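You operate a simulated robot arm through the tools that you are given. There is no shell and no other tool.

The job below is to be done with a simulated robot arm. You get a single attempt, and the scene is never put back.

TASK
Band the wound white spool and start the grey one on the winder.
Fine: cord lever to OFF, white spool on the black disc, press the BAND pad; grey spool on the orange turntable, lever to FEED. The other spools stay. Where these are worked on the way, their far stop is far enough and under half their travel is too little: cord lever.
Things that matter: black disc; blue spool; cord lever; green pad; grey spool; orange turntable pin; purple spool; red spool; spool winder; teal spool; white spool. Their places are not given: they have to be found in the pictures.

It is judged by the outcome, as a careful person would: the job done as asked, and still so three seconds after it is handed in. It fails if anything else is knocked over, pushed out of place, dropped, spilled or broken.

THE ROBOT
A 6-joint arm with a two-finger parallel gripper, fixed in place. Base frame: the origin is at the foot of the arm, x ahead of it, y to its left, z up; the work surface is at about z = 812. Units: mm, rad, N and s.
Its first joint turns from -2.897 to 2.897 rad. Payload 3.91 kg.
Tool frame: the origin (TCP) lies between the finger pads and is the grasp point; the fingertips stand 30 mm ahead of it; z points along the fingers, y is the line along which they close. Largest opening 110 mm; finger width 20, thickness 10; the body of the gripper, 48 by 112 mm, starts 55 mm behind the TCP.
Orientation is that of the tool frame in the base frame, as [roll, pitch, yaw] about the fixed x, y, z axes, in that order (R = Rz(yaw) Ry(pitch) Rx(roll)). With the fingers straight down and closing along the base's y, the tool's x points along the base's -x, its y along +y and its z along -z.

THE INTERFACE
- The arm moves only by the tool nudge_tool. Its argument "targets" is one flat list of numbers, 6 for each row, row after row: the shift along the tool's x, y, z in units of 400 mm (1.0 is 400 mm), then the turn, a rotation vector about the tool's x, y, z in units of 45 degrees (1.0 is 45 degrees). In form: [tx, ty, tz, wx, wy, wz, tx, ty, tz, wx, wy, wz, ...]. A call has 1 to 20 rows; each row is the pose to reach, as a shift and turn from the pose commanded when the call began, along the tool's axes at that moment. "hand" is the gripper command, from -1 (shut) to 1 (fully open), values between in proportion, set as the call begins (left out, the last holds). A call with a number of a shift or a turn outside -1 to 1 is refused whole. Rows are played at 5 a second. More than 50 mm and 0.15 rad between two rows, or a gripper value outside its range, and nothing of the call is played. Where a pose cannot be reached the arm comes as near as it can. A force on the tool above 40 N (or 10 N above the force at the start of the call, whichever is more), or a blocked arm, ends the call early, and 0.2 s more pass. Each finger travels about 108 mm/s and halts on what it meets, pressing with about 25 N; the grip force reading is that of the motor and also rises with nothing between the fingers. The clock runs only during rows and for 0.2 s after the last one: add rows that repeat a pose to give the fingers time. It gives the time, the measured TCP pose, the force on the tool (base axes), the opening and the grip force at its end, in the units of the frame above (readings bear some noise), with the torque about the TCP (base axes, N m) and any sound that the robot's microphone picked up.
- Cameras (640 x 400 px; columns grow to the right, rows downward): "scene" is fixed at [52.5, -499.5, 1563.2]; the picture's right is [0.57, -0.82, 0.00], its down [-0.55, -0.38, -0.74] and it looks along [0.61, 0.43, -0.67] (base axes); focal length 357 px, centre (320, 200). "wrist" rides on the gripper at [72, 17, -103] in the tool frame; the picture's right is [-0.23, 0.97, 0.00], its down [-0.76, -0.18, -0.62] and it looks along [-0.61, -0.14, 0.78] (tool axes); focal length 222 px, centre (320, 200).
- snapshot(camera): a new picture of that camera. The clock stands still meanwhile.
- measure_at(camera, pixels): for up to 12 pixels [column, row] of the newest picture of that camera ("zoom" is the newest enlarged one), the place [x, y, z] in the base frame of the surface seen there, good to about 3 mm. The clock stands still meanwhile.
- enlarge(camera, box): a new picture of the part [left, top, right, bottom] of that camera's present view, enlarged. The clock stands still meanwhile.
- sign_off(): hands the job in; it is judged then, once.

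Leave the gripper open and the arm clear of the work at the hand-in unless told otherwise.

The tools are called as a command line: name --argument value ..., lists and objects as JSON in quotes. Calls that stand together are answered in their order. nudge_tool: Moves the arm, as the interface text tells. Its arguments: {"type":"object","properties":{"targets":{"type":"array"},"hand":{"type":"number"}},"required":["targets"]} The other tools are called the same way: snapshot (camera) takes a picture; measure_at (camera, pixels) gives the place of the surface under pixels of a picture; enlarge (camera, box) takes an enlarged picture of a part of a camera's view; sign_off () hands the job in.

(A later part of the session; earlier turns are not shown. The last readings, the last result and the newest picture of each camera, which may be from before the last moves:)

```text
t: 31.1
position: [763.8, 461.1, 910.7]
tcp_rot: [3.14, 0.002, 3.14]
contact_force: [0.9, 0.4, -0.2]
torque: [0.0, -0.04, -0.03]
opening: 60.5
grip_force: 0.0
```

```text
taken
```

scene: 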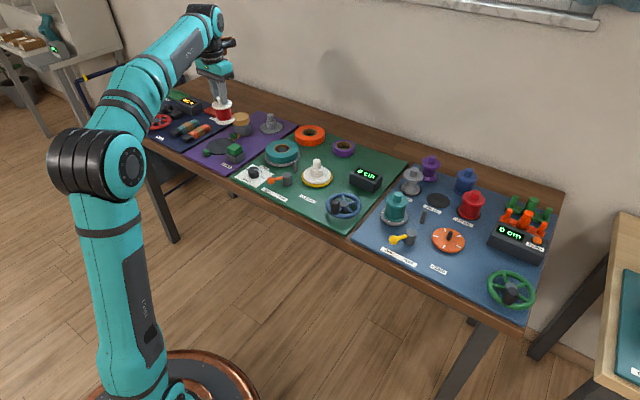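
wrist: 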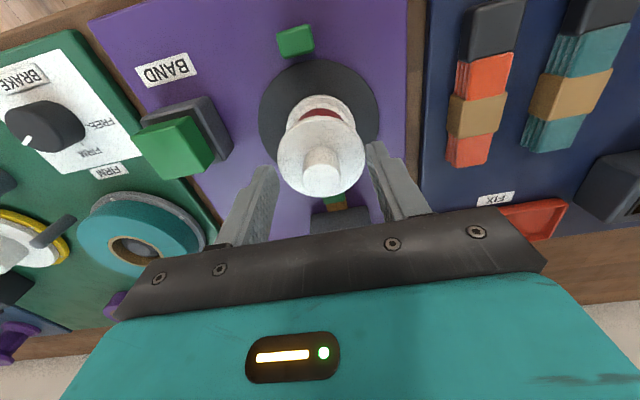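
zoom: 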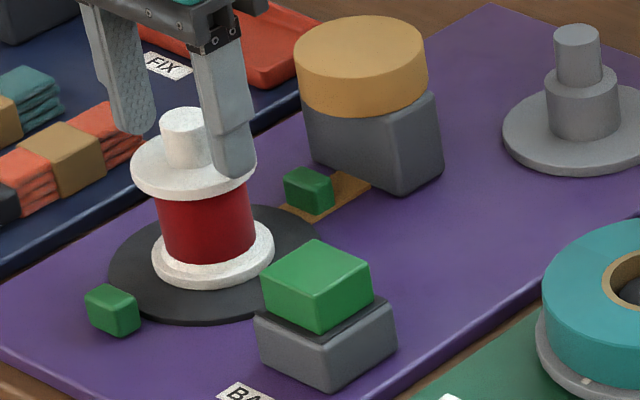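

The spool stands on the disc. I'll lift straight up by 120 mm, then check centring.

nudge_tool --targets '[0, 0, -0.03, 0, 0, 0, 0, 0, -0.08, 0, 0, 0, 0, 0, -0.15, 0, 0, 0, 0, 0, -0.22, 0, 0, 0, 0, 0, -0.29, 0, 0, 0, 0, -0.06, -0.32, 0, 0, 0, 0.05, -0.15, -0.33, 0, 0, 0, 0.1, -0.25, -0.33, 0, 0, 0, 0.15, -0.285, -0.33, 0, 0, 0, 0.15, -0.285, -0.33, 0, 0, 0]'

snapshot --camera "wrist"

enlarge --camera "wrist" --box '[250, 0, 470, 150]'

enlarge --camera "scene" --box '[200, 100, 280, 165]'

```text
t: 33.3
position: [703.4, 346.2, 1040.5]
tcp_rot: [3.14, 0.0, -3.141]
contact_force: [0.1, -0.2, -0.2]
torque: [0.0, 0.01, 0.0]
opening: 60.4
grip_force: 0.0
```

```text
taken
```

wrist: 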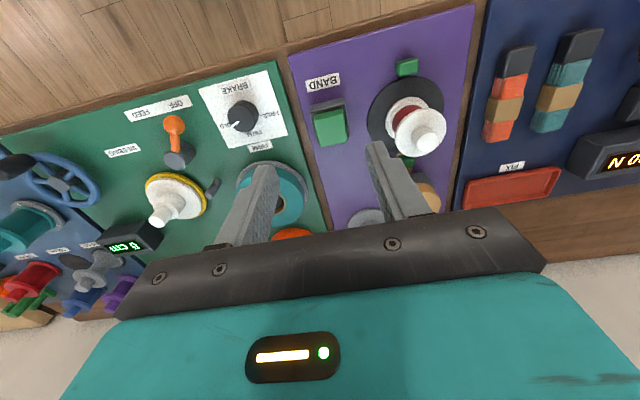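

```text
2.67 times, centred on (360, 75) of wrist
```

zoom: 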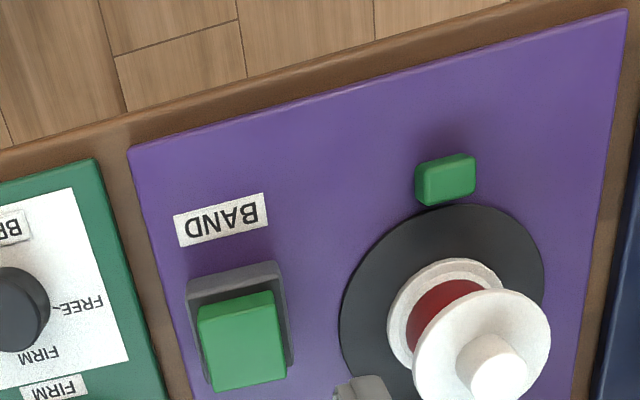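

```text
6.15 times, centred on (240, 132) of scene
```

zoom: 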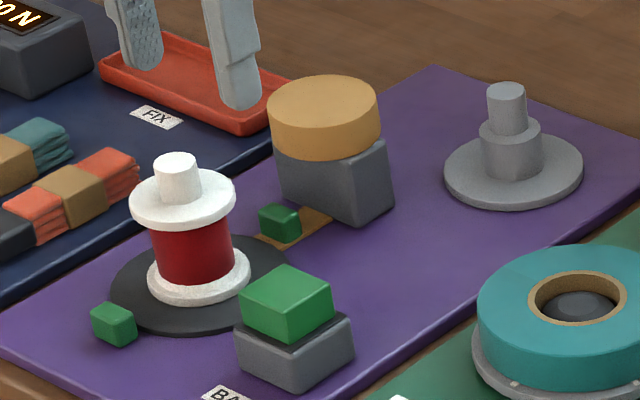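

I'll measure the spool's position against the disc on this scene zoom, and the pad top too.

measure_at --camera "zoom" --pixels '[[177, 158], [160, 163], [196, 168], [177, 182], [134, 198], [233, 205], [150, 275], [248, 275], [195, 298], [114, 285], [150, 322], [225, 320]]'

measure_at --camera "wrist" --pixels '[[330, 124], [316, 115], [344, 110], [318, 142], [346, 137], [424, 147], [428, 139], [387, 105], [442, 115], [408, 80], [371, 118], [330, 108]]'

```text
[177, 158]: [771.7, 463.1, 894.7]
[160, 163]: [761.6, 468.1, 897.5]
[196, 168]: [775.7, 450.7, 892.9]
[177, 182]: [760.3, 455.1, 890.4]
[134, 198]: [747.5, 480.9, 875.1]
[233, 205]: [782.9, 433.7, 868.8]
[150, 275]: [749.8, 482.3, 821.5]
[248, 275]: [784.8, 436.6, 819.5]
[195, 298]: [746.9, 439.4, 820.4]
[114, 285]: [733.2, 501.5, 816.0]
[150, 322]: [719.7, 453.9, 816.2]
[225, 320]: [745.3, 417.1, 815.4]
```

```text
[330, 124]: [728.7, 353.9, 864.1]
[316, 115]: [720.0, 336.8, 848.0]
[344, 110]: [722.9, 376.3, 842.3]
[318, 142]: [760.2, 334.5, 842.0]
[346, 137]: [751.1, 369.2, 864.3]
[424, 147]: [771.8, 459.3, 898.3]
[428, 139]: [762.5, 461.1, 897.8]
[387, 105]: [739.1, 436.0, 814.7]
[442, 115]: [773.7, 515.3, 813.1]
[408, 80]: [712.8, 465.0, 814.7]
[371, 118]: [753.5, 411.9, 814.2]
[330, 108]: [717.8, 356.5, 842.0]
```

Spool centre is about (766,459) against the disc's (763.5,461), so it is well centred. Now the pad top more precisely.

measure_at --camera "wrist" --pixels '[[318, 118], [342, 113], [345, 136], [322, 142], [331, 127], [332, 137], [331, 117]]'

```text
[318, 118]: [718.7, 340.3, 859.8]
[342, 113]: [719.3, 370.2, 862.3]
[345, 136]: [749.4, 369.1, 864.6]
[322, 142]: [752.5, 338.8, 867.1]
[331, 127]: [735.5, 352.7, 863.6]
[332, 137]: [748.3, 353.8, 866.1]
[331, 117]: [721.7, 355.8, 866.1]
```

Pad top centre is about (736,354), z 864. I'll shut the fingers and come down to the tips at about z 878, just above it.

nudge_tool --targets '[-0.04, 0.01, 0.05, 0, 0, 0, -0.0815, 0.0195, 0.12, 0, 0, 0, -0.0815, 0.0195, 0.2, 0, 0, 0, -0.0815, 0.0195, 0.27, 0, 0, 0, -0.0815, 0.0195, 0.315, 0, 0, 0, -0.0815, 0.0195, 0.331, 0, 0, 0, -0.0815, 0.0195, 0.331, 0, 0, 0]' --hand -1

enlarge --camera "scene" --box '[200, 100, 280, 165]'

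snapshot --camera "wrist"

```text
t: 34.9
position: [736.7, 355.2, 910.1]
tcp_rot: [3.138, 0.001, 3.141]
contact_force: [0.4, 0.5, -0.5]
torque: [-0.04, 0.02, 0.0]
opening: 0.0
grip_force: 25.1
```

```text
6.15 times, centred on (240, 132) of scene
```

zoom: 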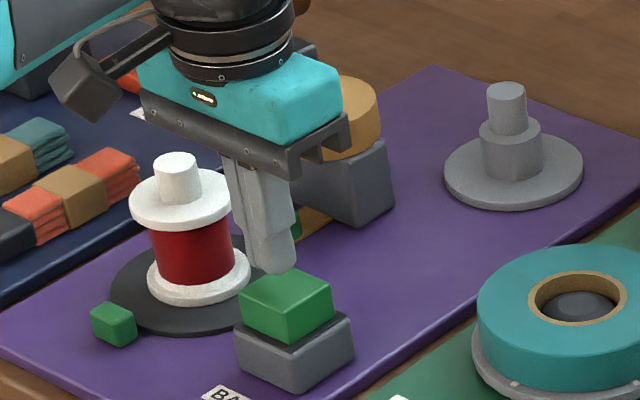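

```text
taken
```

wrist: 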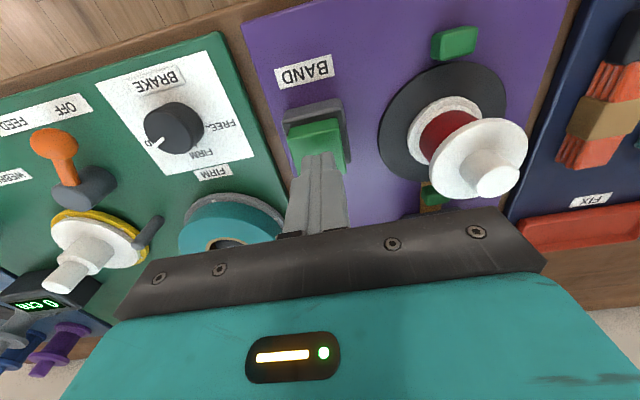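

The tips are above the pad, so I'll press down in small steps and watch for force or a sound.

nudge_tool --targets '[0, 0, 0.015, 0, 0, 0, 0, 0, 0.03, 0, 0, 0, 0, 0, 0.037, 0, 0, 0, 0, 0, 0.042, 0, 0, 0, 0, 0, 0.047, 0, 0, 0, 0, 0, 0.052, 0, 0, 0, 0, 0, 0.052, 0, 0, 0]'

enlarge --camera "scene" --box '[200, 100, 280, 165]'

```text
t: 36.5
position: [735.7, 354.9, 888.3]
tcp_rot: [3.141, 0.001, -3.141]
contact_force: [2.4, 1.1, 6.8]
torque: [0.06, -0.1, -0.02]
opening: 0.0
grip_force: 25.0
heard: click
```

```text
6.15 times, centred on (240, 132) of scene
```

zoom: 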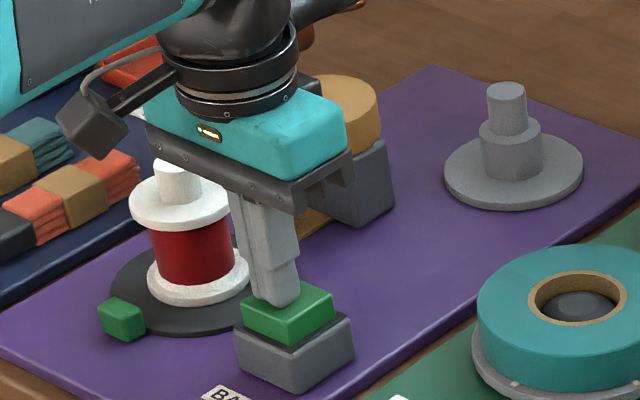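

I heard a click and the near green jaw has started to move in. I'll hold the pad down a moment and look again.

nudge_tool --targets '[0, 0, 0, 0, 0, 0, 0, 0, 0, 0, 0, 0, 0, 0, 0, 0, 0, 0, 0, 0, 0, 0, 0, 0, 0, 0, 0, 0, 0, 0]'

enlarge --camera "scene" --box '[200, 100, 280, 165]'

```text
t: 37.7
position: [735.8, 354.0, 888.2]
tcp_rot: [3.14, 0.001, 3.141]
contact_force: [1.7, 2.3, 5.7]
torque: [0.01, -0.03, 0.01]
opening: 0.0
grip_force: 24.8
```

```text
6.15 times, centred on (240, 132) of scene
```

zoom: 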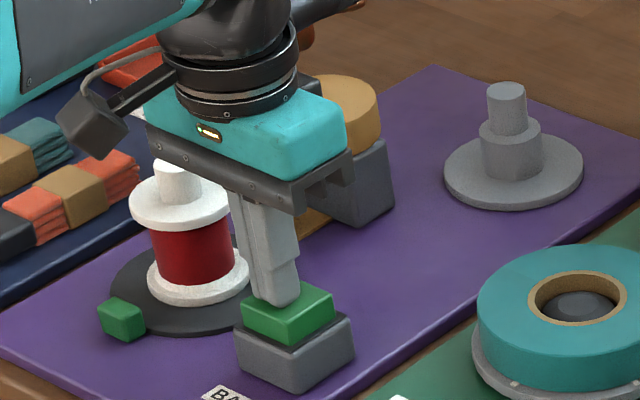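

The jaw moved only a little and the pad spring reads 6 N, so it may have travel left. I'll press a few millimetres deeper without releasing.

nudge_tool --targets '[0, 0, 0.004, 0, 0, 0, 0, 0, 0.008, 0, 0, 0, 0, 0, 0.012, 0, 0, 0, 0, 0, 0.012, 0, 0, 0]'

enlarge --camera "scene" --box '[200, 100, 280, 165]'

snapshot --camera "wrist"

```text
t: 38.7
position: [736.1, 354.9, 883.4]
tcp_rot: [3.139, 0.0, -3.14]
contact_force: [1.4, -3.6, 9.8]
torque: [-0.13, -0.01, -0.03]
opening: 0.2
grip_force: 24.7
```

```text
6.15 times, centred on (240, 132) of scene
```

zoom: 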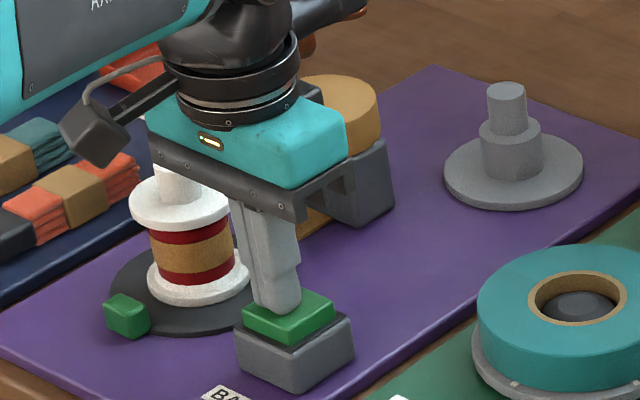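

```text
taken
```

wrist: 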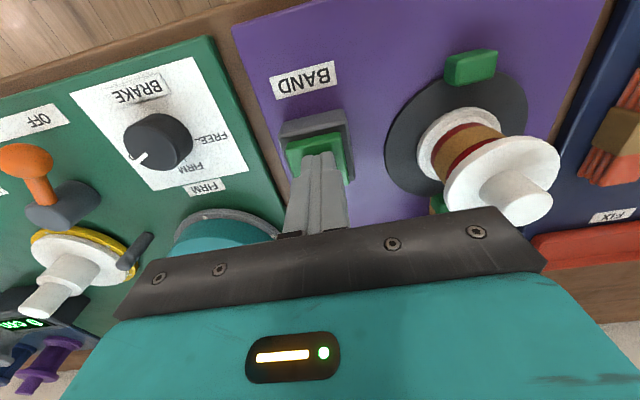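

A tan band is now around the wound cord, so the banding worked. I'll lift off the pad straight up and check the spool and the bander.

nudge_tool --targets '[0, 0, -0.01, 0, 0, 0, 0, 0, -0.03, 0, 0, 0, 0, 0, -0.08, 0, 0, 0, 0, 0, -0.16, 0, 0, 0, 0, 0, -0.24, 0, 0, 0, 0, 0, -0.32, 0, 0, 0, 0, 0, -0.4, 0, 0, 0, 0, 0, -0.45, 0, 0, 0, 0, 0, -0.45, 0, 0, 0]'

enlarge --camera "scene" --box '[190, 100, 290, 175]'

snapshot --camera "wrist"

```text
t: 40.7
position: [736.2, 354.4, 1064.2]
tcp_rot: [3.139, -0.001, -3.141]
contact_force: [-0.1, -0.6, -1.0]
torque: [0.0, 0.01, 0.01]
opening: 0.0
grip_force: 25.0
```

```text
5.33 times, centred on (240, 138) of scene
```

zoom: 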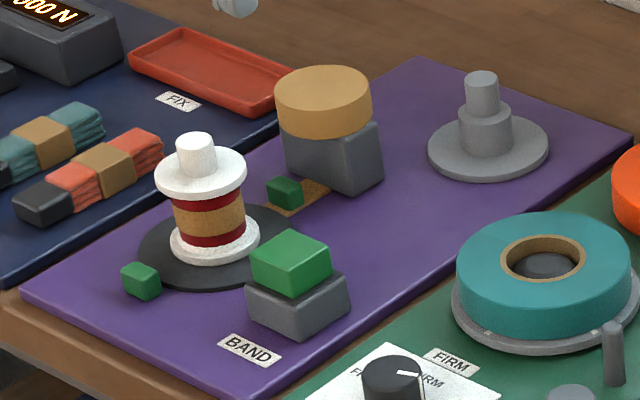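

```text
taken
```

wrist: 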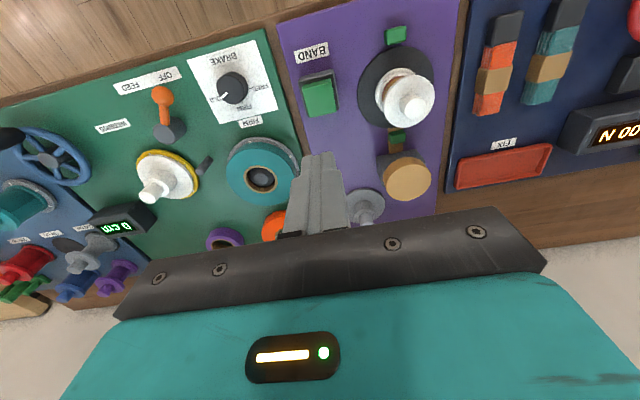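

The bander is done: the spool is banded and upright, and the jaws are back. Now I'll travel back in -y toward the grey spool, at height.

nudge_tool --targets '[0, -0.05, 0, 0, 0, 0, 0, -0.15, 0, 0, 0, 0, 0, -0.26, 0, 0, 0, 0, 0, -0.37, 0, 0, 0, 0, 0, -0.48, 0, 0, 0, 0, 0, -0.59, 0, 0, 0, 0, 0, -0.7, 0, 0, 0, 0, 0, -0.81, 0, 0, 0, 0, 0, -0.91, 0, 0, 0, 0, 0, -0.98, 0, 0, 0, 0, 0, -1.0, 0, 0, 0, 0]'

nudge_tool --targets '[-0.02, -0.05, 0, 0, 0, 0, -0.06, -0.15, 0, 0, 0, 0, -0.1, -0.25, 0, 0, 0, 0, -0.14, -0.34, 0, 0, 0, 0, -0.18, -0.42, 0, 0, 0, 0, -0.21, -0.45, 0, 0, 0, 0, -0.21, -0.45, 0, 0, 0, 0]' --hand 0.1

snapshot --camera "wrist"

snapshot --camera "scene"

```text
t: 43.1
position: [734.6, -45.2, 1063.4]
tcp_rot: [3.14, 0.0, -3.141]
contact_force: [0.8, -0.2, 0.1]
torque: [0.0, 0.03, 0.03]
opening: 0.0
grip_force: 25.0
```

```text
t: 44.7
position: [821.2, -225.8, 1062.2]
tcp_rot: [3.14, -0.001, -3.141]
contact_force: [1.2, -0.4, -0.2]
torque: [0.02, -0.01, 0.0]
opening: 60.6
grip_force: 0.1
```

```text
taken
```

wrist: 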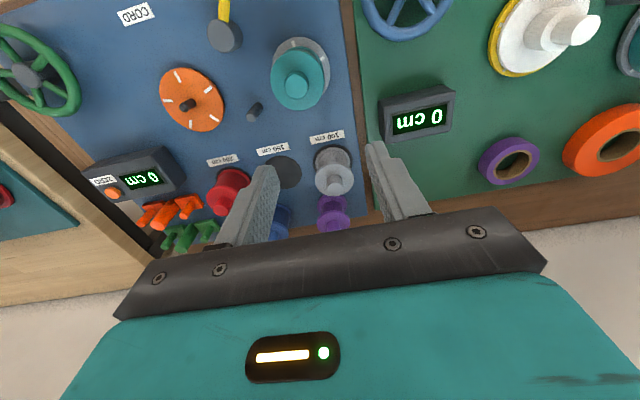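

```text
taken
```

scene: 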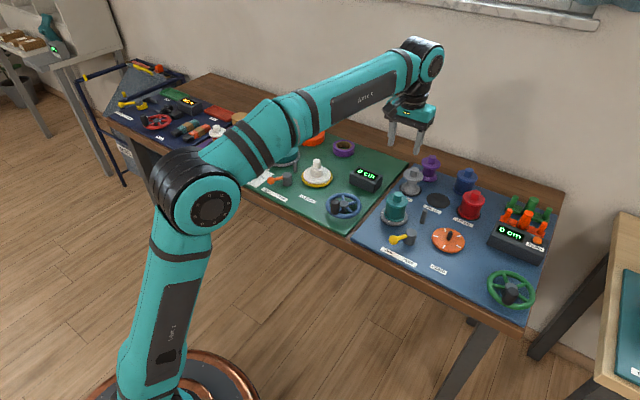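

The grey spool is in the wrist view near (333,172) on the 100 cm stand. I'll enlarge and measure it.

enlarge --camera "wrist" --box '[270, 125, 400, 235]'

measure_at --camera "zoom" --pixels '[[320, 200], [320, 220], [320, 240], [300, 200], [350, 200], [330, 170], [330, 130], [260, 190], [390, 190], [330, 100], [300, 280], [330, 290]]'

```text
3.64 times, centred on (335, 180) of wrist
```

zoom: 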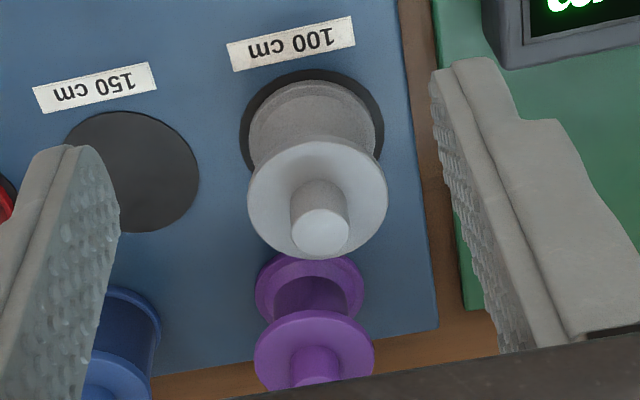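

```text
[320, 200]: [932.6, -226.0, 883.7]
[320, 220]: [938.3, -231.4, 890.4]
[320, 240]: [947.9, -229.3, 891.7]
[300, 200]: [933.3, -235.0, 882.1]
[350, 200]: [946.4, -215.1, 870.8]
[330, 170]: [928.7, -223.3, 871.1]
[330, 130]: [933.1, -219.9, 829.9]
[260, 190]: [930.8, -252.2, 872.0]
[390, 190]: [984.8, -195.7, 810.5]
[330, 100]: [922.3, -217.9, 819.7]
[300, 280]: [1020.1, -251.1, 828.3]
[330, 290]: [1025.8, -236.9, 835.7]
```

measure_at --camera "zoom" --pixels '[[320, 232], [296, 234], [346, 228], [320, 212], [321, 253], [252, 200], [384, 195], [315, 147], [322, 260], [100, 170], [316, 370]]'

```text
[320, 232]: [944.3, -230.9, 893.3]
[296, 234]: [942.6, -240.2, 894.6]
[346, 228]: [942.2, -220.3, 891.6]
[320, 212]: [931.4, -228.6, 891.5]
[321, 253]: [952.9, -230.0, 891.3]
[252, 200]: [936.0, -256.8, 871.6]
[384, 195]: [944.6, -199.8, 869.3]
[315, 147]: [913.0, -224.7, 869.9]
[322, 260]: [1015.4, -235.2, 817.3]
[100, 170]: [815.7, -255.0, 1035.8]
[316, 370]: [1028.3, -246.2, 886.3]
```

The grey knob axis is about (942.5,-230), top z 892, flange z 871. I'll move over it with the fingers open 60 mm to TCP z 945, keeping the tips above the knob.

nudge_tool --targets '[-0.05, -0.002, 0.02, 0, 0, 0, -0.13, -0.005, 0.06, 0, 0, 0, -0.21, -0.008, 0.1, 0, 0, 0, -0.28, -0.01, 0.15, 0, 0, 0, -0.303, -0.01, 0.2, 0, 0, 0, -0.303, -0.01, 0.25, 0, 0, 0, -0.303, -0.01, 0.293, 0, 0, 0, -0.303, -0.01, 0.293, 0, 0, 0]'

snapshot --camera "wrist"

enlarge --camera "scene" --box '[360, 110, 500, 220]'

```text
t: 46.5
position: [942.0, -230.1, 944.7]
tcp_rot: [3.141, -0.001, 3.141]
contact_force: [0.2, 0.9, -0.4]
torque: [-0.01, 0.01, 0.04]
opening: 60.6
grip_force: 0.1
```

```text
taken
```

wrist: 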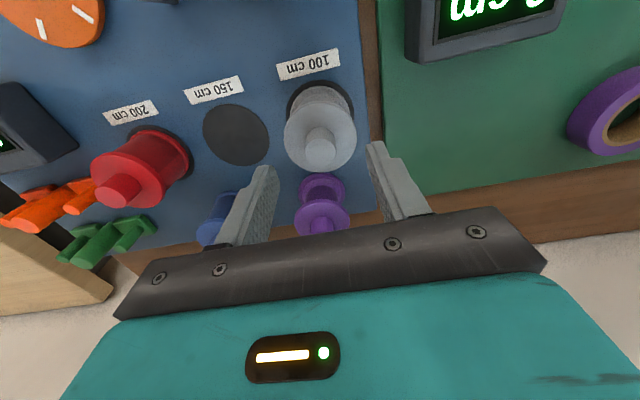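

```text
3.64 times, centred on (430, 165) of scene
```

zoom: 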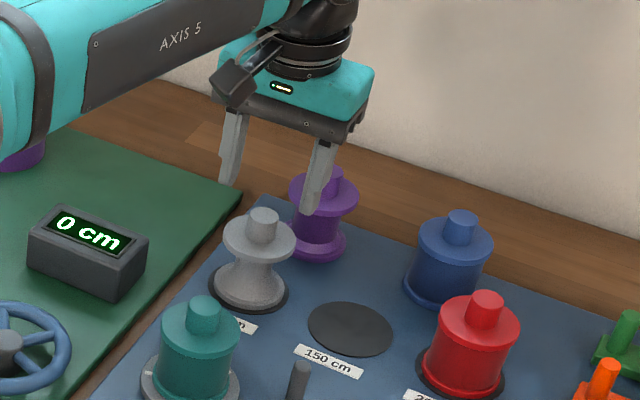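

The knob is centred between the fingers, at about (321,150). I'll descend to TCP z 905 and then close.

nudge_tool --targets '[0, 0, 0.03, 0, 0, 0, 0, 0, 0.06, 0, 0, 0, 0, 0, 0.085, 0, 0, 0, 0, 0, 0.099, 0, 0, 0, 0, 0, 0.099, 0, 0, 0]'

enlarge --camera "scene" --box '[370, 130, 470, 210]'

nudge_tool --targets '[0, 0, 0, 0, 0, 0, 0, 0, 0, 0, 0, 0, 0, 0, 0, 0, 0, 0, 0, 0, 0, 0, 0, 0]' --hand -1

snapshot --camera "wrist"

```text
t: 47.7
position: [941.1, -230.7, 905.9]
tcp_rot: [3.139, 0.001, 3.141]
contact_force: [0.2, -0.1, 0.6]
torque: [0.0, -0.01, 0.02]
opening: 60.4
grip_force: 0.1
```

```text
5.00 times, centred on (420, 170) of scene
```

zoom: 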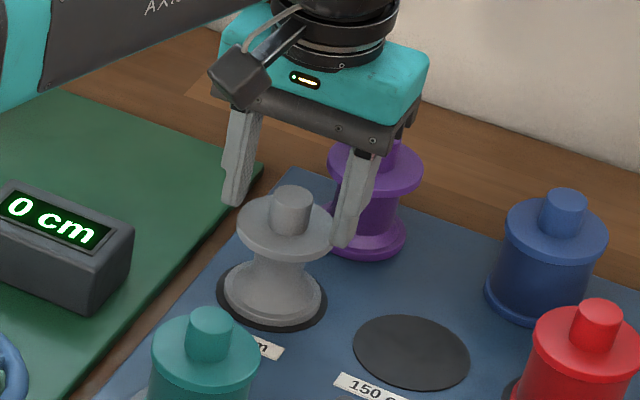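

```text
t: 48.7
position: [942.5, -230.0, 905.8]
tcp_rot: [3.139, 0.001, 3.141]
contact_force: [-0.4, 0.2, 0.8]
torque: [-0.01, 0.0, -0.01]
opening: 22.8
grip_force: 24.8
```

```text
taken
```

wrist: 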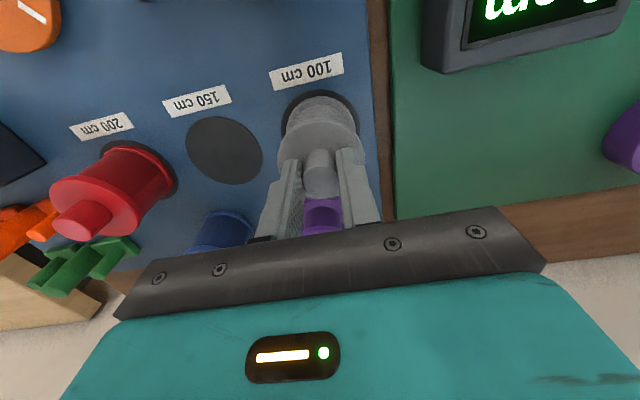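

The grey knob is gripped at 22.8 mm. I'll lift straight up by about 125 mm.

nudge_tool --targets '[0, 0, -0.015, 0, 0, 0, 0, 0, -0.035, 0, 0, 0, 0, 0, -0.06, 0, 0, 0, 0, 0, -0.1, 0, 0, 0, 0, 0, -0.15, 0, 0, 0, 0, 0, -0.2, 0, 0, 0, 0, 0, -0.25, 0, 0, 0, 0, 0, -0.3, 0, 0, 0, 0, 0, -0.32, 0, 0, 0, 0, 0, -0.32, 0, 0, 0]'

enlarge --camera "scene" --box '[360, 100, 500, 220]'

snapshot --camera "wrist"

```text
t: 50.9
position: [941.7, -229.3, 1034.4]
tcp_rot: [3.139, 0.001, -3.141]
contact_force: [-0.7, -1.1, -0.9]
torque: [-0.01, 0.0, -0.02]
opening: 22.8
grip_force: 25.4
```

```text
3.33 times, centred on (430, 160) of scene
```

zoom: 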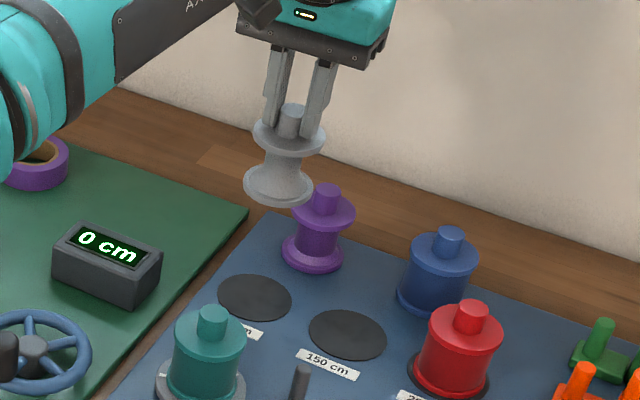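

```text
taken
```

wrist: 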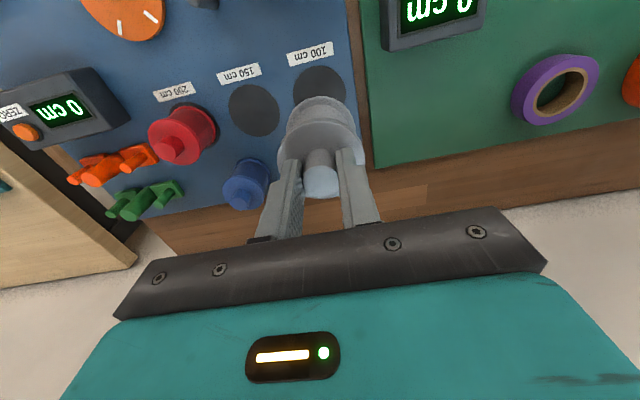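

The grey spool is in the air and its stand is empty. I'll swing to about (760,-300,1034), from where the wrist camera can see the pin, and measure the pin again.

nudge_tool --targets '[0.02, -0.008, 0, 0, 0, 0, 0.06, -0.024, 0, 0, 0, 0, 0.12, -0.047, 0, 0, 0, 0, 0.19, -0.074, 0, 0, 0, 0, 0.26, -0.101, 0, 0, 0, 0, 0.33, -0.129, 0, 0, 0, 0, 0.4, -0.156, 0, 0, 0, 0, 0.44, -0.172, 0, 0, 0, 0, 0.454, -0.177, 0, 0, 0, 0, 0.454, -0.177, 0, 0, 0, 0]'

snapshot --camera "wrist"

enlarge --camera "wrist" --box '[200, 100, 310, 190]'

```text
t: 53.1
position: [760.2, -299.8, 1032.1]
tcp_rot: [3.14, 0.0, 3.142]
contact_force: [-0.6, -0.1, -0.9]
torque: [0.01, 0.01, -0.02]
opening: 22.9
grip_force: 25.2
```

```text
taken
```

wrist: 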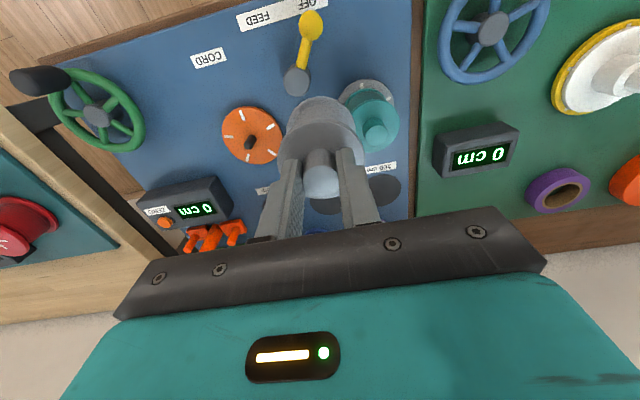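

```text
4.44 times, centred on (255, 145) of wrist
```

zoom: 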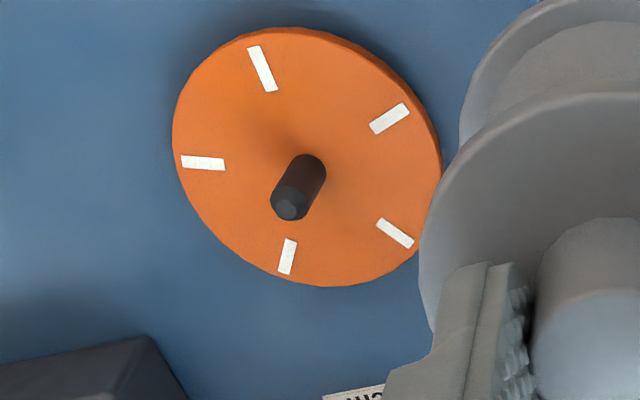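

The pin is in full view, with its top at about (290,205) in the zoom. I'll measure the pin and the rim.

measure_at --camera "zoom" --pixels '[[291, 207], [284, 206], [298, 204], [298, 182], [308, 162], [178, 140], [432, 160], [310, 32], [300, 280], [205, 65], [395, 75], [235, 250]]'

measure_at --camera "zoom" --pixels '[[291, 212], [291, 200], [278, 205], [303, 200], [262, 68], [203, 163], [286, 257], [396, 233], [390, 118], [520, 60]]'

```text
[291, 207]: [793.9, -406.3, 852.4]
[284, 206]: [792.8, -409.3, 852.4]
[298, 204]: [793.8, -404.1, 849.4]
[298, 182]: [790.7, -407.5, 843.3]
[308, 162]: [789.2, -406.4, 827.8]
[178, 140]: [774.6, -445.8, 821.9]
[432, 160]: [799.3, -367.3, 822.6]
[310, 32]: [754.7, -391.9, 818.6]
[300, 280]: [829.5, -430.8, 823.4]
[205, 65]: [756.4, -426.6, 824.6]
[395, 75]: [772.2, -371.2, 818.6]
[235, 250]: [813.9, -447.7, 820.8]
```

```text
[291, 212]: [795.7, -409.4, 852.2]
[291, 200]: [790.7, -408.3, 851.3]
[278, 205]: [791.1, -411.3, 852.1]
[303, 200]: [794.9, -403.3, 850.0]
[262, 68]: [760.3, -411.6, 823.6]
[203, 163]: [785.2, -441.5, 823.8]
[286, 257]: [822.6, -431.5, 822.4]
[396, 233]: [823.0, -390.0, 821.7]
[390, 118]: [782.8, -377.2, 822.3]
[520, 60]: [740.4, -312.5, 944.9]
```

The five marks average to (794.8,-410.4) and the pin top to about (793.5,-408), so the pin is at about (794,-409.8). Next I'll measure where the grey spool's axis sits relative to the tool in the hand.

enlarge --camera "wrist" --box '[260, 80, 380, 210]'

measure_at --camera "wrist" --pixels '[[321, 182], [320, 172], [321, 194], [321, 155], [280, 150], [361, 145], [318, 128], [290, 125], [350, 120], [315, 100]]'

enlarge --camera "scene" --box '[360, 120, 480, 240]'

```text
3.08 times, centred on (320, 145) of wrist
```

zoom: 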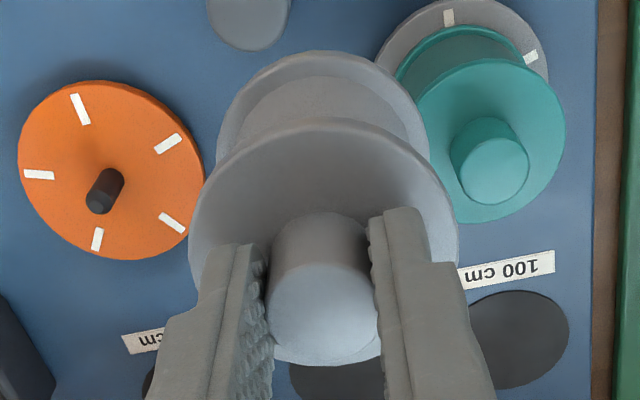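

```text
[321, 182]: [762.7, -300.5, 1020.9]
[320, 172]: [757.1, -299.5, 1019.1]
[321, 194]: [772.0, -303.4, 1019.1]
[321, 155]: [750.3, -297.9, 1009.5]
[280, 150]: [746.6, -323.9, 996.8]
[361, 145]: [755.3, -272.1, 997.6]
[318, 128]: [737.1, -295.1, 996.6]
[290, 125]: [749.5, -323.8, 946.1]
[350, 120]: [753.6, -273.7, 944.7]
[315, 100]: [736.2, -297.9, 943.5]
```

```text
3.33 times, centred on (420, 180) of scene
```

zoom: 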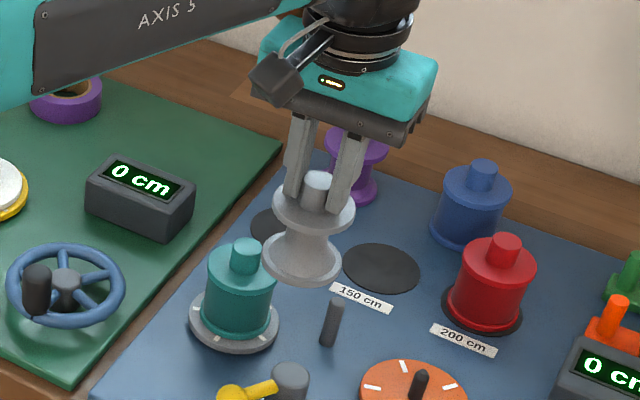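

enlarge --camera "wrist" --box '[260, 80, 380, 210]'

measure_at --camera "zoom" --pixels '[[322, 268], [322, 361], [322, 315], [275, 315], [370, 312], [325, 123], [322, 57], [194, 245], [453, 235], [222, 140], [425, 125], [322, 300]]'

```text
3.08 times, centred on (320, 145) of wrist
```

zoom: 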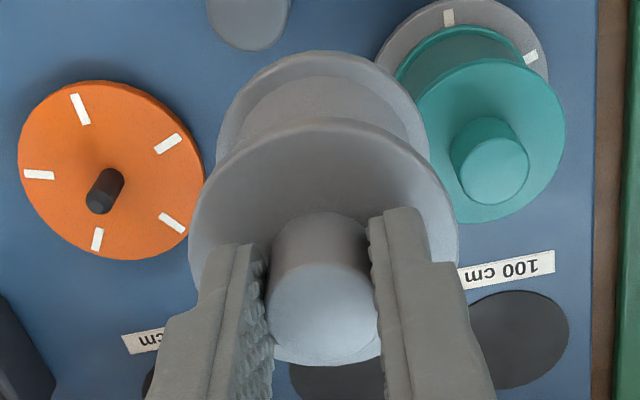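

```text
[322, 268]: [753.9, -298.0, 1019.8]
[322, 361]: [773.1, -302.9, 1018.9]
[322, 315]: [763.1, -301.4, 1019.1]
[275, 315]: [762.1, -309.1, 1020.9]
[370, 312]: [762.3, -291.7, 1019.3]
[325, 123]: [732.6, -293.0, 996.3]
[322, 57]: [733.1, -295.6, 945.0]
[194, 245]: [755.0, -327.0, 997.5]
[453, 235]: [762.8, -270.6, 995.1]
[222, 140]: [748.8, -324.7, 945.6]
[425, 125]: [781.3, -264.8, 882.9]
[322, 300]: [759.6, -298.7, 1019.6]
```

The spool axis sits about 2.5 mm ahead of the TCP in x. To put the axis over the pin, the TCP needs to be at about (791.6,-409.7). I'll move there and come down to TCP z 955, with the spool bottom about 9 mm above the pin.

nudge_tool --targets '[-0.01, -0.035, 0, 0, 0, 0, -0.03, -0.1, 0, 0, 0, 0, -0.05, -0.17, 0, 0, 0, 0, -0.07, -0.24, 0, 0, 0, 0, -0.0785, -0.275, 0.01, 0, 0, 0, -0.0785, -0.275, 0.05, 0, 0, 0, -0.0785, -0.275, 0.1, 0, 0, 0, -0.0785, -0.275, 0.15, 0, 0, 0, -0.0785, -0.275, 0.18, 0, 0, 0, -0.0785, -0.275, 0.195, 0, 0, 0, -0.0785, -0.275, 0.195, 0, 0, 0]'

enlarge --camera "scene" --box '[410, 190, 490, 260]'

snapshot --camera "wrist"

```text
t: 55.5
position: [790.7, -410.1, 955.8]
tcp_rot: [3.141, 0.0, 3.141]
contact_force: [0.1, 0.3, -0.9]
torque: [0.0, -0.03, -0.02]
opening: 23.0
grip_force: 24.8
```

```text
5.71 times, centred on (450, 225) of scene
```

zoom: 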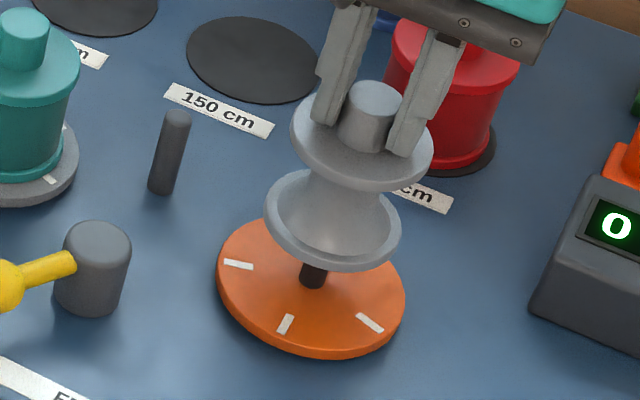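

```text
taken
```

wrist: 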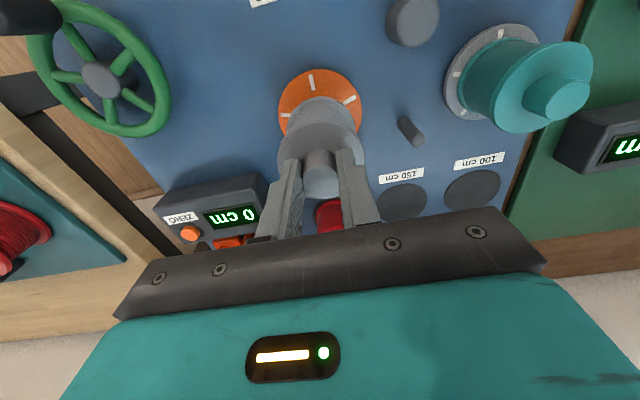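

The spool's axis line extended in the picture runs down onto the pin, so alignment looks right. I'll lower slowly past the pin top.

nudge_tool --targets '[0, 0, 0.008, 0, 0, 0, 0, 0, 0.016, 0, 0, 0, 0, 0, 0.023, 0, 0, 0, 0, 0, 0.03, 0, 0, 0, 0, 0, 0.037, 0, 0, 0, 0, 0, 0.044, 0, 0, 0, 0, 0, 0.044, 0, 0, 0]'

enlarge --camera "scene" --box '[410, 190, 490, 260]'

```text
t: 57.1
position: [791.0, -410.0, 939.8]
tcp_rot: [3.14, 0.0, -3.141]
contact_force: [-0.1, 0.0, -0.1]
torque: [0.01, -0.03, 0.01]
opening: 23.1
grip_force: 24.9
```

```text
5.71 times, centred on (450, 225) of scene
```

zoom: 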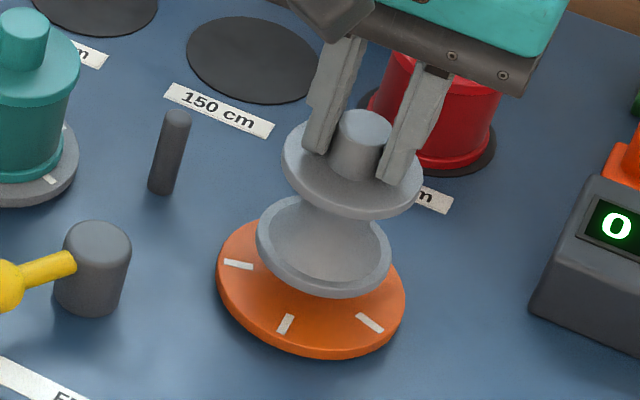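

No force at z 940, and the bottom should now be just past the pin's tip. I'll continue down carefully.

nudge_tool --targets '[0, 0, 0.005, 0, 0, 0, 0, 0, 0.01, 0, 0, 0, 0, 0, 0.015, 0, 0, 0, 0, 0, 0.02, 0, 0, 0, 0, 0, 0.025, 0, 0, 0, 0, 0, 0.025, 0, 0, 0]'

enlarge --camera "scene" --box '[410, 190, 490, 260]'

```text
t: 58.5
position: [790.6, -409.0, 928.1]
tcp_rot: [3.14, 0.001, 3.14]
contact_force: [0.0, 0.3, -0.7]
torque: [0.02, 0.01, -0.04]
opening: 22.6
grip_force: 25.1
```

```text
5.71 times, centred on (450, 225) of scene
```

zoom: 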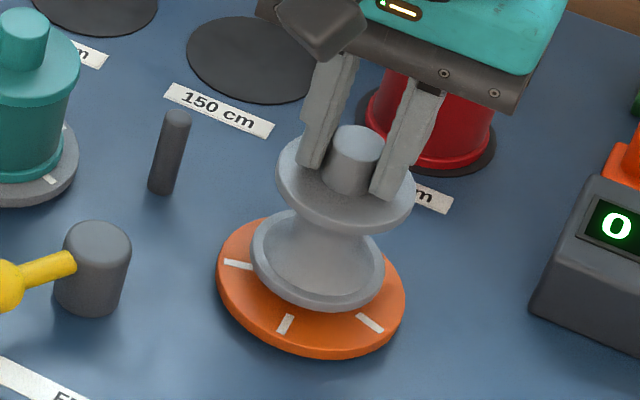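

It is sliding down over the pin with no resistance. I'll lower to about z 919.

nudge_tool --targets '[0, 0, 0.006, 0, 0, 0, 0, 0, 0.012, 0, 0, 0, 0, 0, 0.018, 0, 0, 0, 0, 0, 0.022, 0, 0, 0, 0, 0, 0.022, 0, 0, 0]'

```text
t: 59.7
position: [791.0, -410.5, 919.4]
tcp_rot: [3.139, 0.0, -3.142]
contact_force: [0.3, -0.4, -0.4]
torque: [0.0, -0.01, -0.04]
opening: 22.7
grip_force: 24.6
```

Still free at 919.4. Half-millimetre steps now, to find the seat.

nudge_tool --targets '[0, 0, 0.00125, 0, 0, 0, 0, 0, 0.0025, 0, 0, 0, 0, 0, 0.00375, 0, 0, 0, 0, 0, 0.00375, 0, 0, 0]'

```text
t: 60.7
position: [790.6, -410.0, 918.3]
tcp_rot: [3.138, 0.001, 3.141]
contact_force: [0.1, -0.4, -0.3]
torque: [-0.03, -0.01, 0.04]
opening: 22.8
grip_force: 24.8
```

nudge_tool --targets '[0, 0, 0.00125, 0, 0, 0, 0, 0, 0.0025, 0, 0, 0, 0, 0, 0.00375, 0, 0, 0, 0, 0, 0.00375, 0, 0, 0]'

enlarge --camera "scene" --box '[410, 190, 490, 260]'

```text
t: 61.7
position: [790.6, -411.0, 917.8]
tcp_rot: [3.141, 0.001, 3.142]
contact_force: [3.2, -1.0, 9.5]
torque: [-0.06, -0.13, 0.03]
opening: 22.8
grip_force: 24.9
```

```text
5.71 times, centred on (450, 225) of scene
```

zoom: 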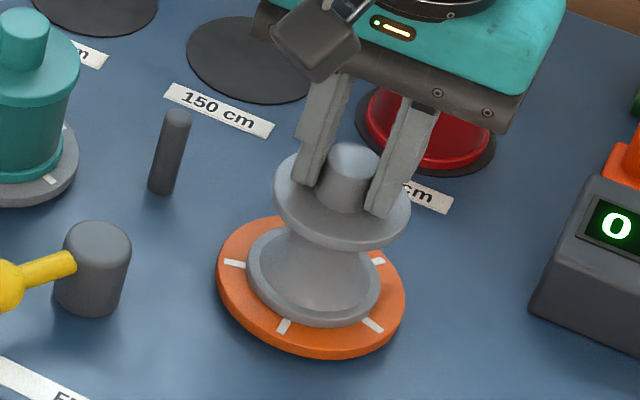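

Seated, with 9.5 N upward and the bottom flange on the turntable. I'll ease off half a millimetre and open.

nudge_tool --targets '[0, 0, -0.001, 0, 0, 0, 0, 0, -0.0018, 0, 0, 0, 0, 0, -0.0018, 0, 0, 0]'

nudge_tool --targets '[0, 0, 0, 0, 0, 0, 0, 0, 0, 0, 0, 0, 0, 0, 0, 0, 0, 0]' --hand 0.1

enlarge --camera "scene" --box '[410, 190, 490, 260]'

```text
t: 62.5
position: [791.9, -410.5, 918.1]
tcp_rot: [3.14, 0.001, 3.141]
contact_force: [-2.9, -2.4, 8.9]
torque: [-0.13, 0.18, -0.02]
opening: 22.8
grip_force: 24.4
```

```text
t: 63.3
position: [791.7, -409.8, 916.8]
tcp_rot: [3.139, 0.0, -3.141]
contact_force: [0.1, 0.8, 0.2]
torque: [0.03, -0.01, -0.02]
opening: 60.4
grip_force: 0.0
```

```text
5.71 times, centred on (450, 225) of scene
```

zoom: 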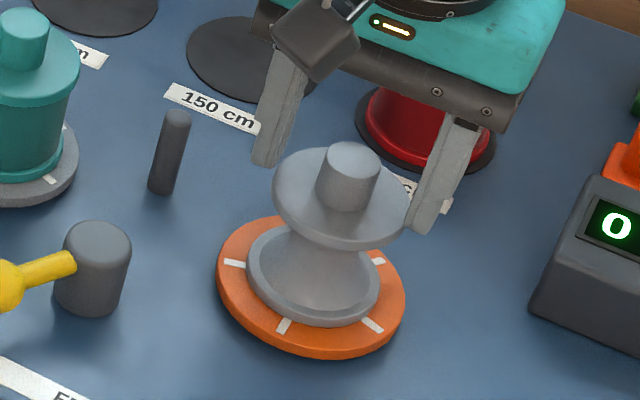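

Released: the grey spool stands on the turntable with its pin through it. I'll lift straight up and view it.

nudge_tool --targets '[0, 0, -0.02, 0, 0, 0, 0, 0, -0.06, 0, 0, 0, 0, 0, -0.12, 0, 0, 0, 0, 0, -0.2, 0, 0, 0, 0, 0, -0.28, 0, 0, 0, 0, 0, -0.36, 0, 0, 0, 0.06, 0.08, -0.36, 0, 0, 0, 0.13, 0.17, -0.36, 0, 0, 0, 0.19, 0.26, -0.36, 0, 0, 0, 0.25, 0.345, -0.36, 0, 0, 0, 0.269, 0.37, -0.36, 0, 0, 0, 0.269, 0.37, -0.36, 0, 0, 0]'

snapshot --camera "wrist"

enlarge --camera "scene" --box '[370, 150, 510, 270]'

```text
t: 65.9
position: [684.3, -263.0, 1061.8]
tcp_rot: [3.139, 0.0, -3.141]
contact_force: [0.5, 0.3, 0.2]
torque: [-0.02, 0.01, -0.01]
opening: 60.5
grip_force: 0.1
```

```text
taken
```

wrist: 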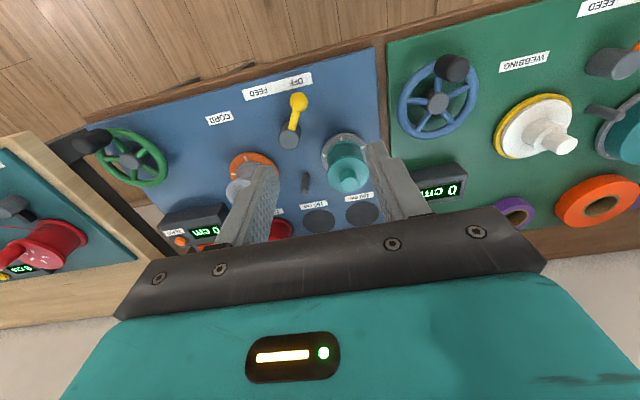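

```text
3.33 times, centred on (440, 210) of scene
```

zoom: 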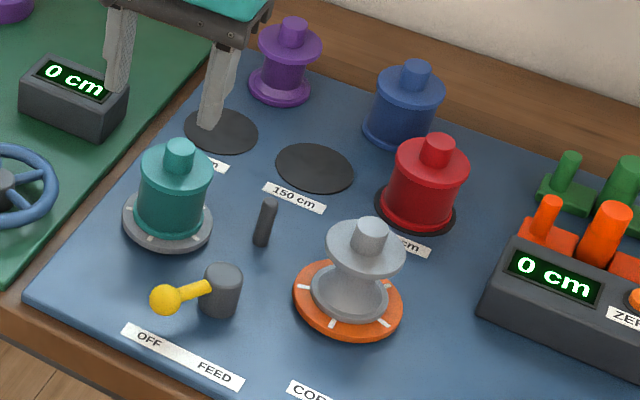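

The grey spool sits well on the turntable. Next I'll measure the ball at OFF, near (298,102) in the wrist view.

measure_at --camera "wrist" --pixels '[[298, 103], [290, 102], [306, 101], [299, 94], [297, 112], [289, 141], [450, 68], [437, 103]]'

measure_at --camera "zoom" --pixels '[[165, 298], [152, 298], [180, 298], [222, 275], [371, 228], [330, 245], [403, 258], [348, 318], [295, 295], [402, 310]]'

```text
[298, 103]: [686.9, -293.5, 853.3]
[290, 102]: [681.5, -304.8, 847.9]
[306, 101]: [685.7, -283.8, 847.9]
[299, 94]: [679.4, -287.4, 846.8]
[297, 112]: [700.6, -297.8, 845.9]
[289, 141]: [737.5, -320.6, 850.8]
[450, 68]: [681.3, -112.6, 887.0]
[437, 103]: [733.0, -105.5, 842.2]
```

```text
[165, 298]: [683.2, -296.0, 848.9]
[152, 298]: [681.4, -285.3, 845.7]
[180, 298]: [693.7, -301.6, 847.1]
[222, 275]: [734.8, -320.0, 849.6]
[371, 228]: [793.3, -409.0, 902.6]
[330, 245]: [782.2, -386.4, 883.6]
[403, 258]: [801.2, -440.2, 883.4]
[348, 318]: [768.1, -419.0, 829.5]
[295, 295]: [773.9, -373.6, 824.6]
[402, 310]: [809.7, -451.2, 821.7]
```

The ball is at (686,-294.5). I'll shut the fingers and go down on its +y side at y -255, tips at z 830.

nudge_tool --targets '[0, 0.01, 0, 0, 0, 0, 0, 0.02, 0.03, 0, 0, 0, 0, 0.02, 0.1, 0, 0, 0, 0, 0.02, 0.19, 0, 0, 0, 0, 0.02, 0.28, 0, 0, 0, 0, 0.02, 0.36, 0, 0, 0, 0, 0.02, 0.43, 0, 0, 0, 0, 0.02, 0.48, 0, 0, 0, 0, 0.02, 0.504, 0, 0, 0, 0, 0.02, 0.504, 0, 0, 0]' --hand -1

snapshot --camera "wrist"

```text
t: 68.1
position: [682.3, -253.6, 859.7]
tcp_rot: [3.14, -0.001, -3.141]
contact_force: [0.2, 0.1, 0.0]
torque: [0.0, 0.0, 0.06]
opening: 0.1
grip_force: 24.7
```

```text
taken
```

wrist: 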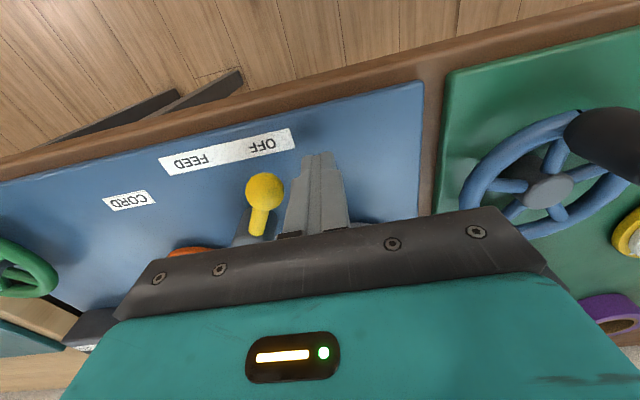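

The fingers are on the OFF side of the ball. I'll push in -y toward FEED.

nudge_tool --targets '[0, -0.03, 0, 0, 0, 0, 0.003, -0.06, 0, 0, 0, 0, 0.006, -0.08, 0, 0, 0, 0, 0.008, -0.1, 0, 0, 0, 0, 0.008, -0.12, 0, 0, 0, 0, 0.006, -0.14, 0, 0, 0, 0, 0.002, -0.16, 0, 0, 0, 0, 0, -0.175, 0, 0, 0, 0, 0, -0.185, 0, 0, 0, 0]'

snapshot --camera "wrist"

```text
t: 70.1
position: [683.0, -329.1, 860.5]
tcp_rot: [3.14, -0.001, 3.14]
contact_force: [0.1, 0.1, -0.3]
torque: [0.0, 0.02, 0.01]
opening: 0.0
grip_force: 24.9
```

```text
taken
```

wrist: 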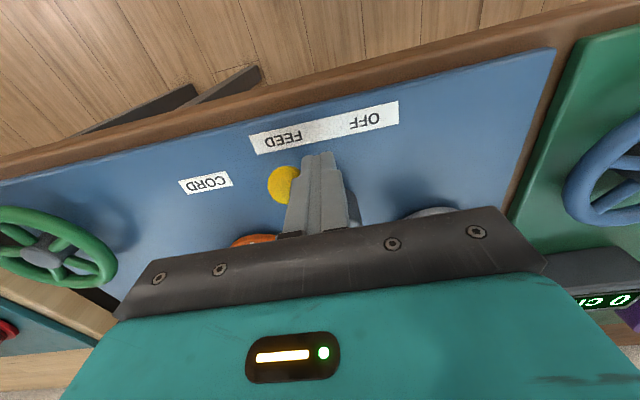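

The ball is near FEED and the force is low. I'll keep pushing in small steps to the stop.

nudge_tool --targets '[0, -0.005, 0, 0, 0, 0, 0, -0.01, 0, 0, 0, 0, 0, -0.015, 0, 0, 0, 0, 0, -0.02, 0, 0, 0, 0, 0, -0.025, 0, 0, 0, 0]'

snapshot --camera "wrist"

enlarge --camera "scene" --box '[370, 180, 500, 290]'

```text
t: 71.0
position: [683.5, -330.5, 859.5]
tcp_rot: [3.136, -0.003, -3.14]
contact_force: [-0.1, 38.9, 3.4]
torque: [0.66, -0.03, 0.17]
opening: 0.1
grip_force: 25.5
stopped in row 4: the force on the tool passed its limit at 44 N (the readings are from after the stop); the commanded pose is now the measured one
```

```text
taken
```

wrist: 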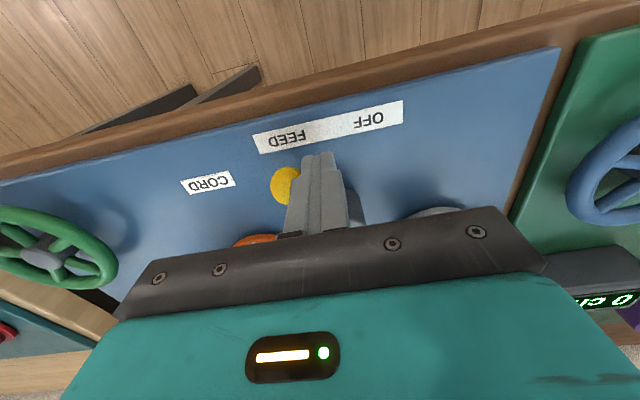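

```text
3.64 times, centred on (435, 235) of scene
```

zoom: 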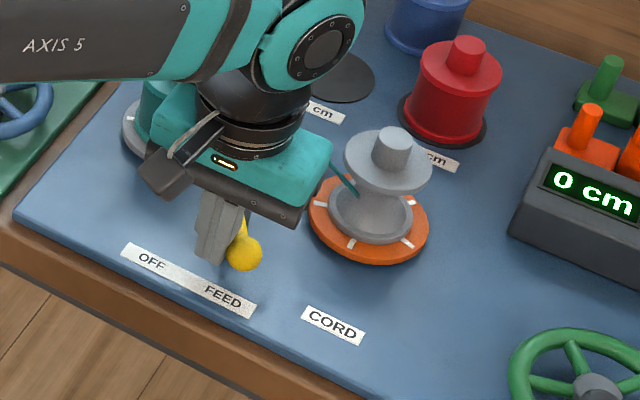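

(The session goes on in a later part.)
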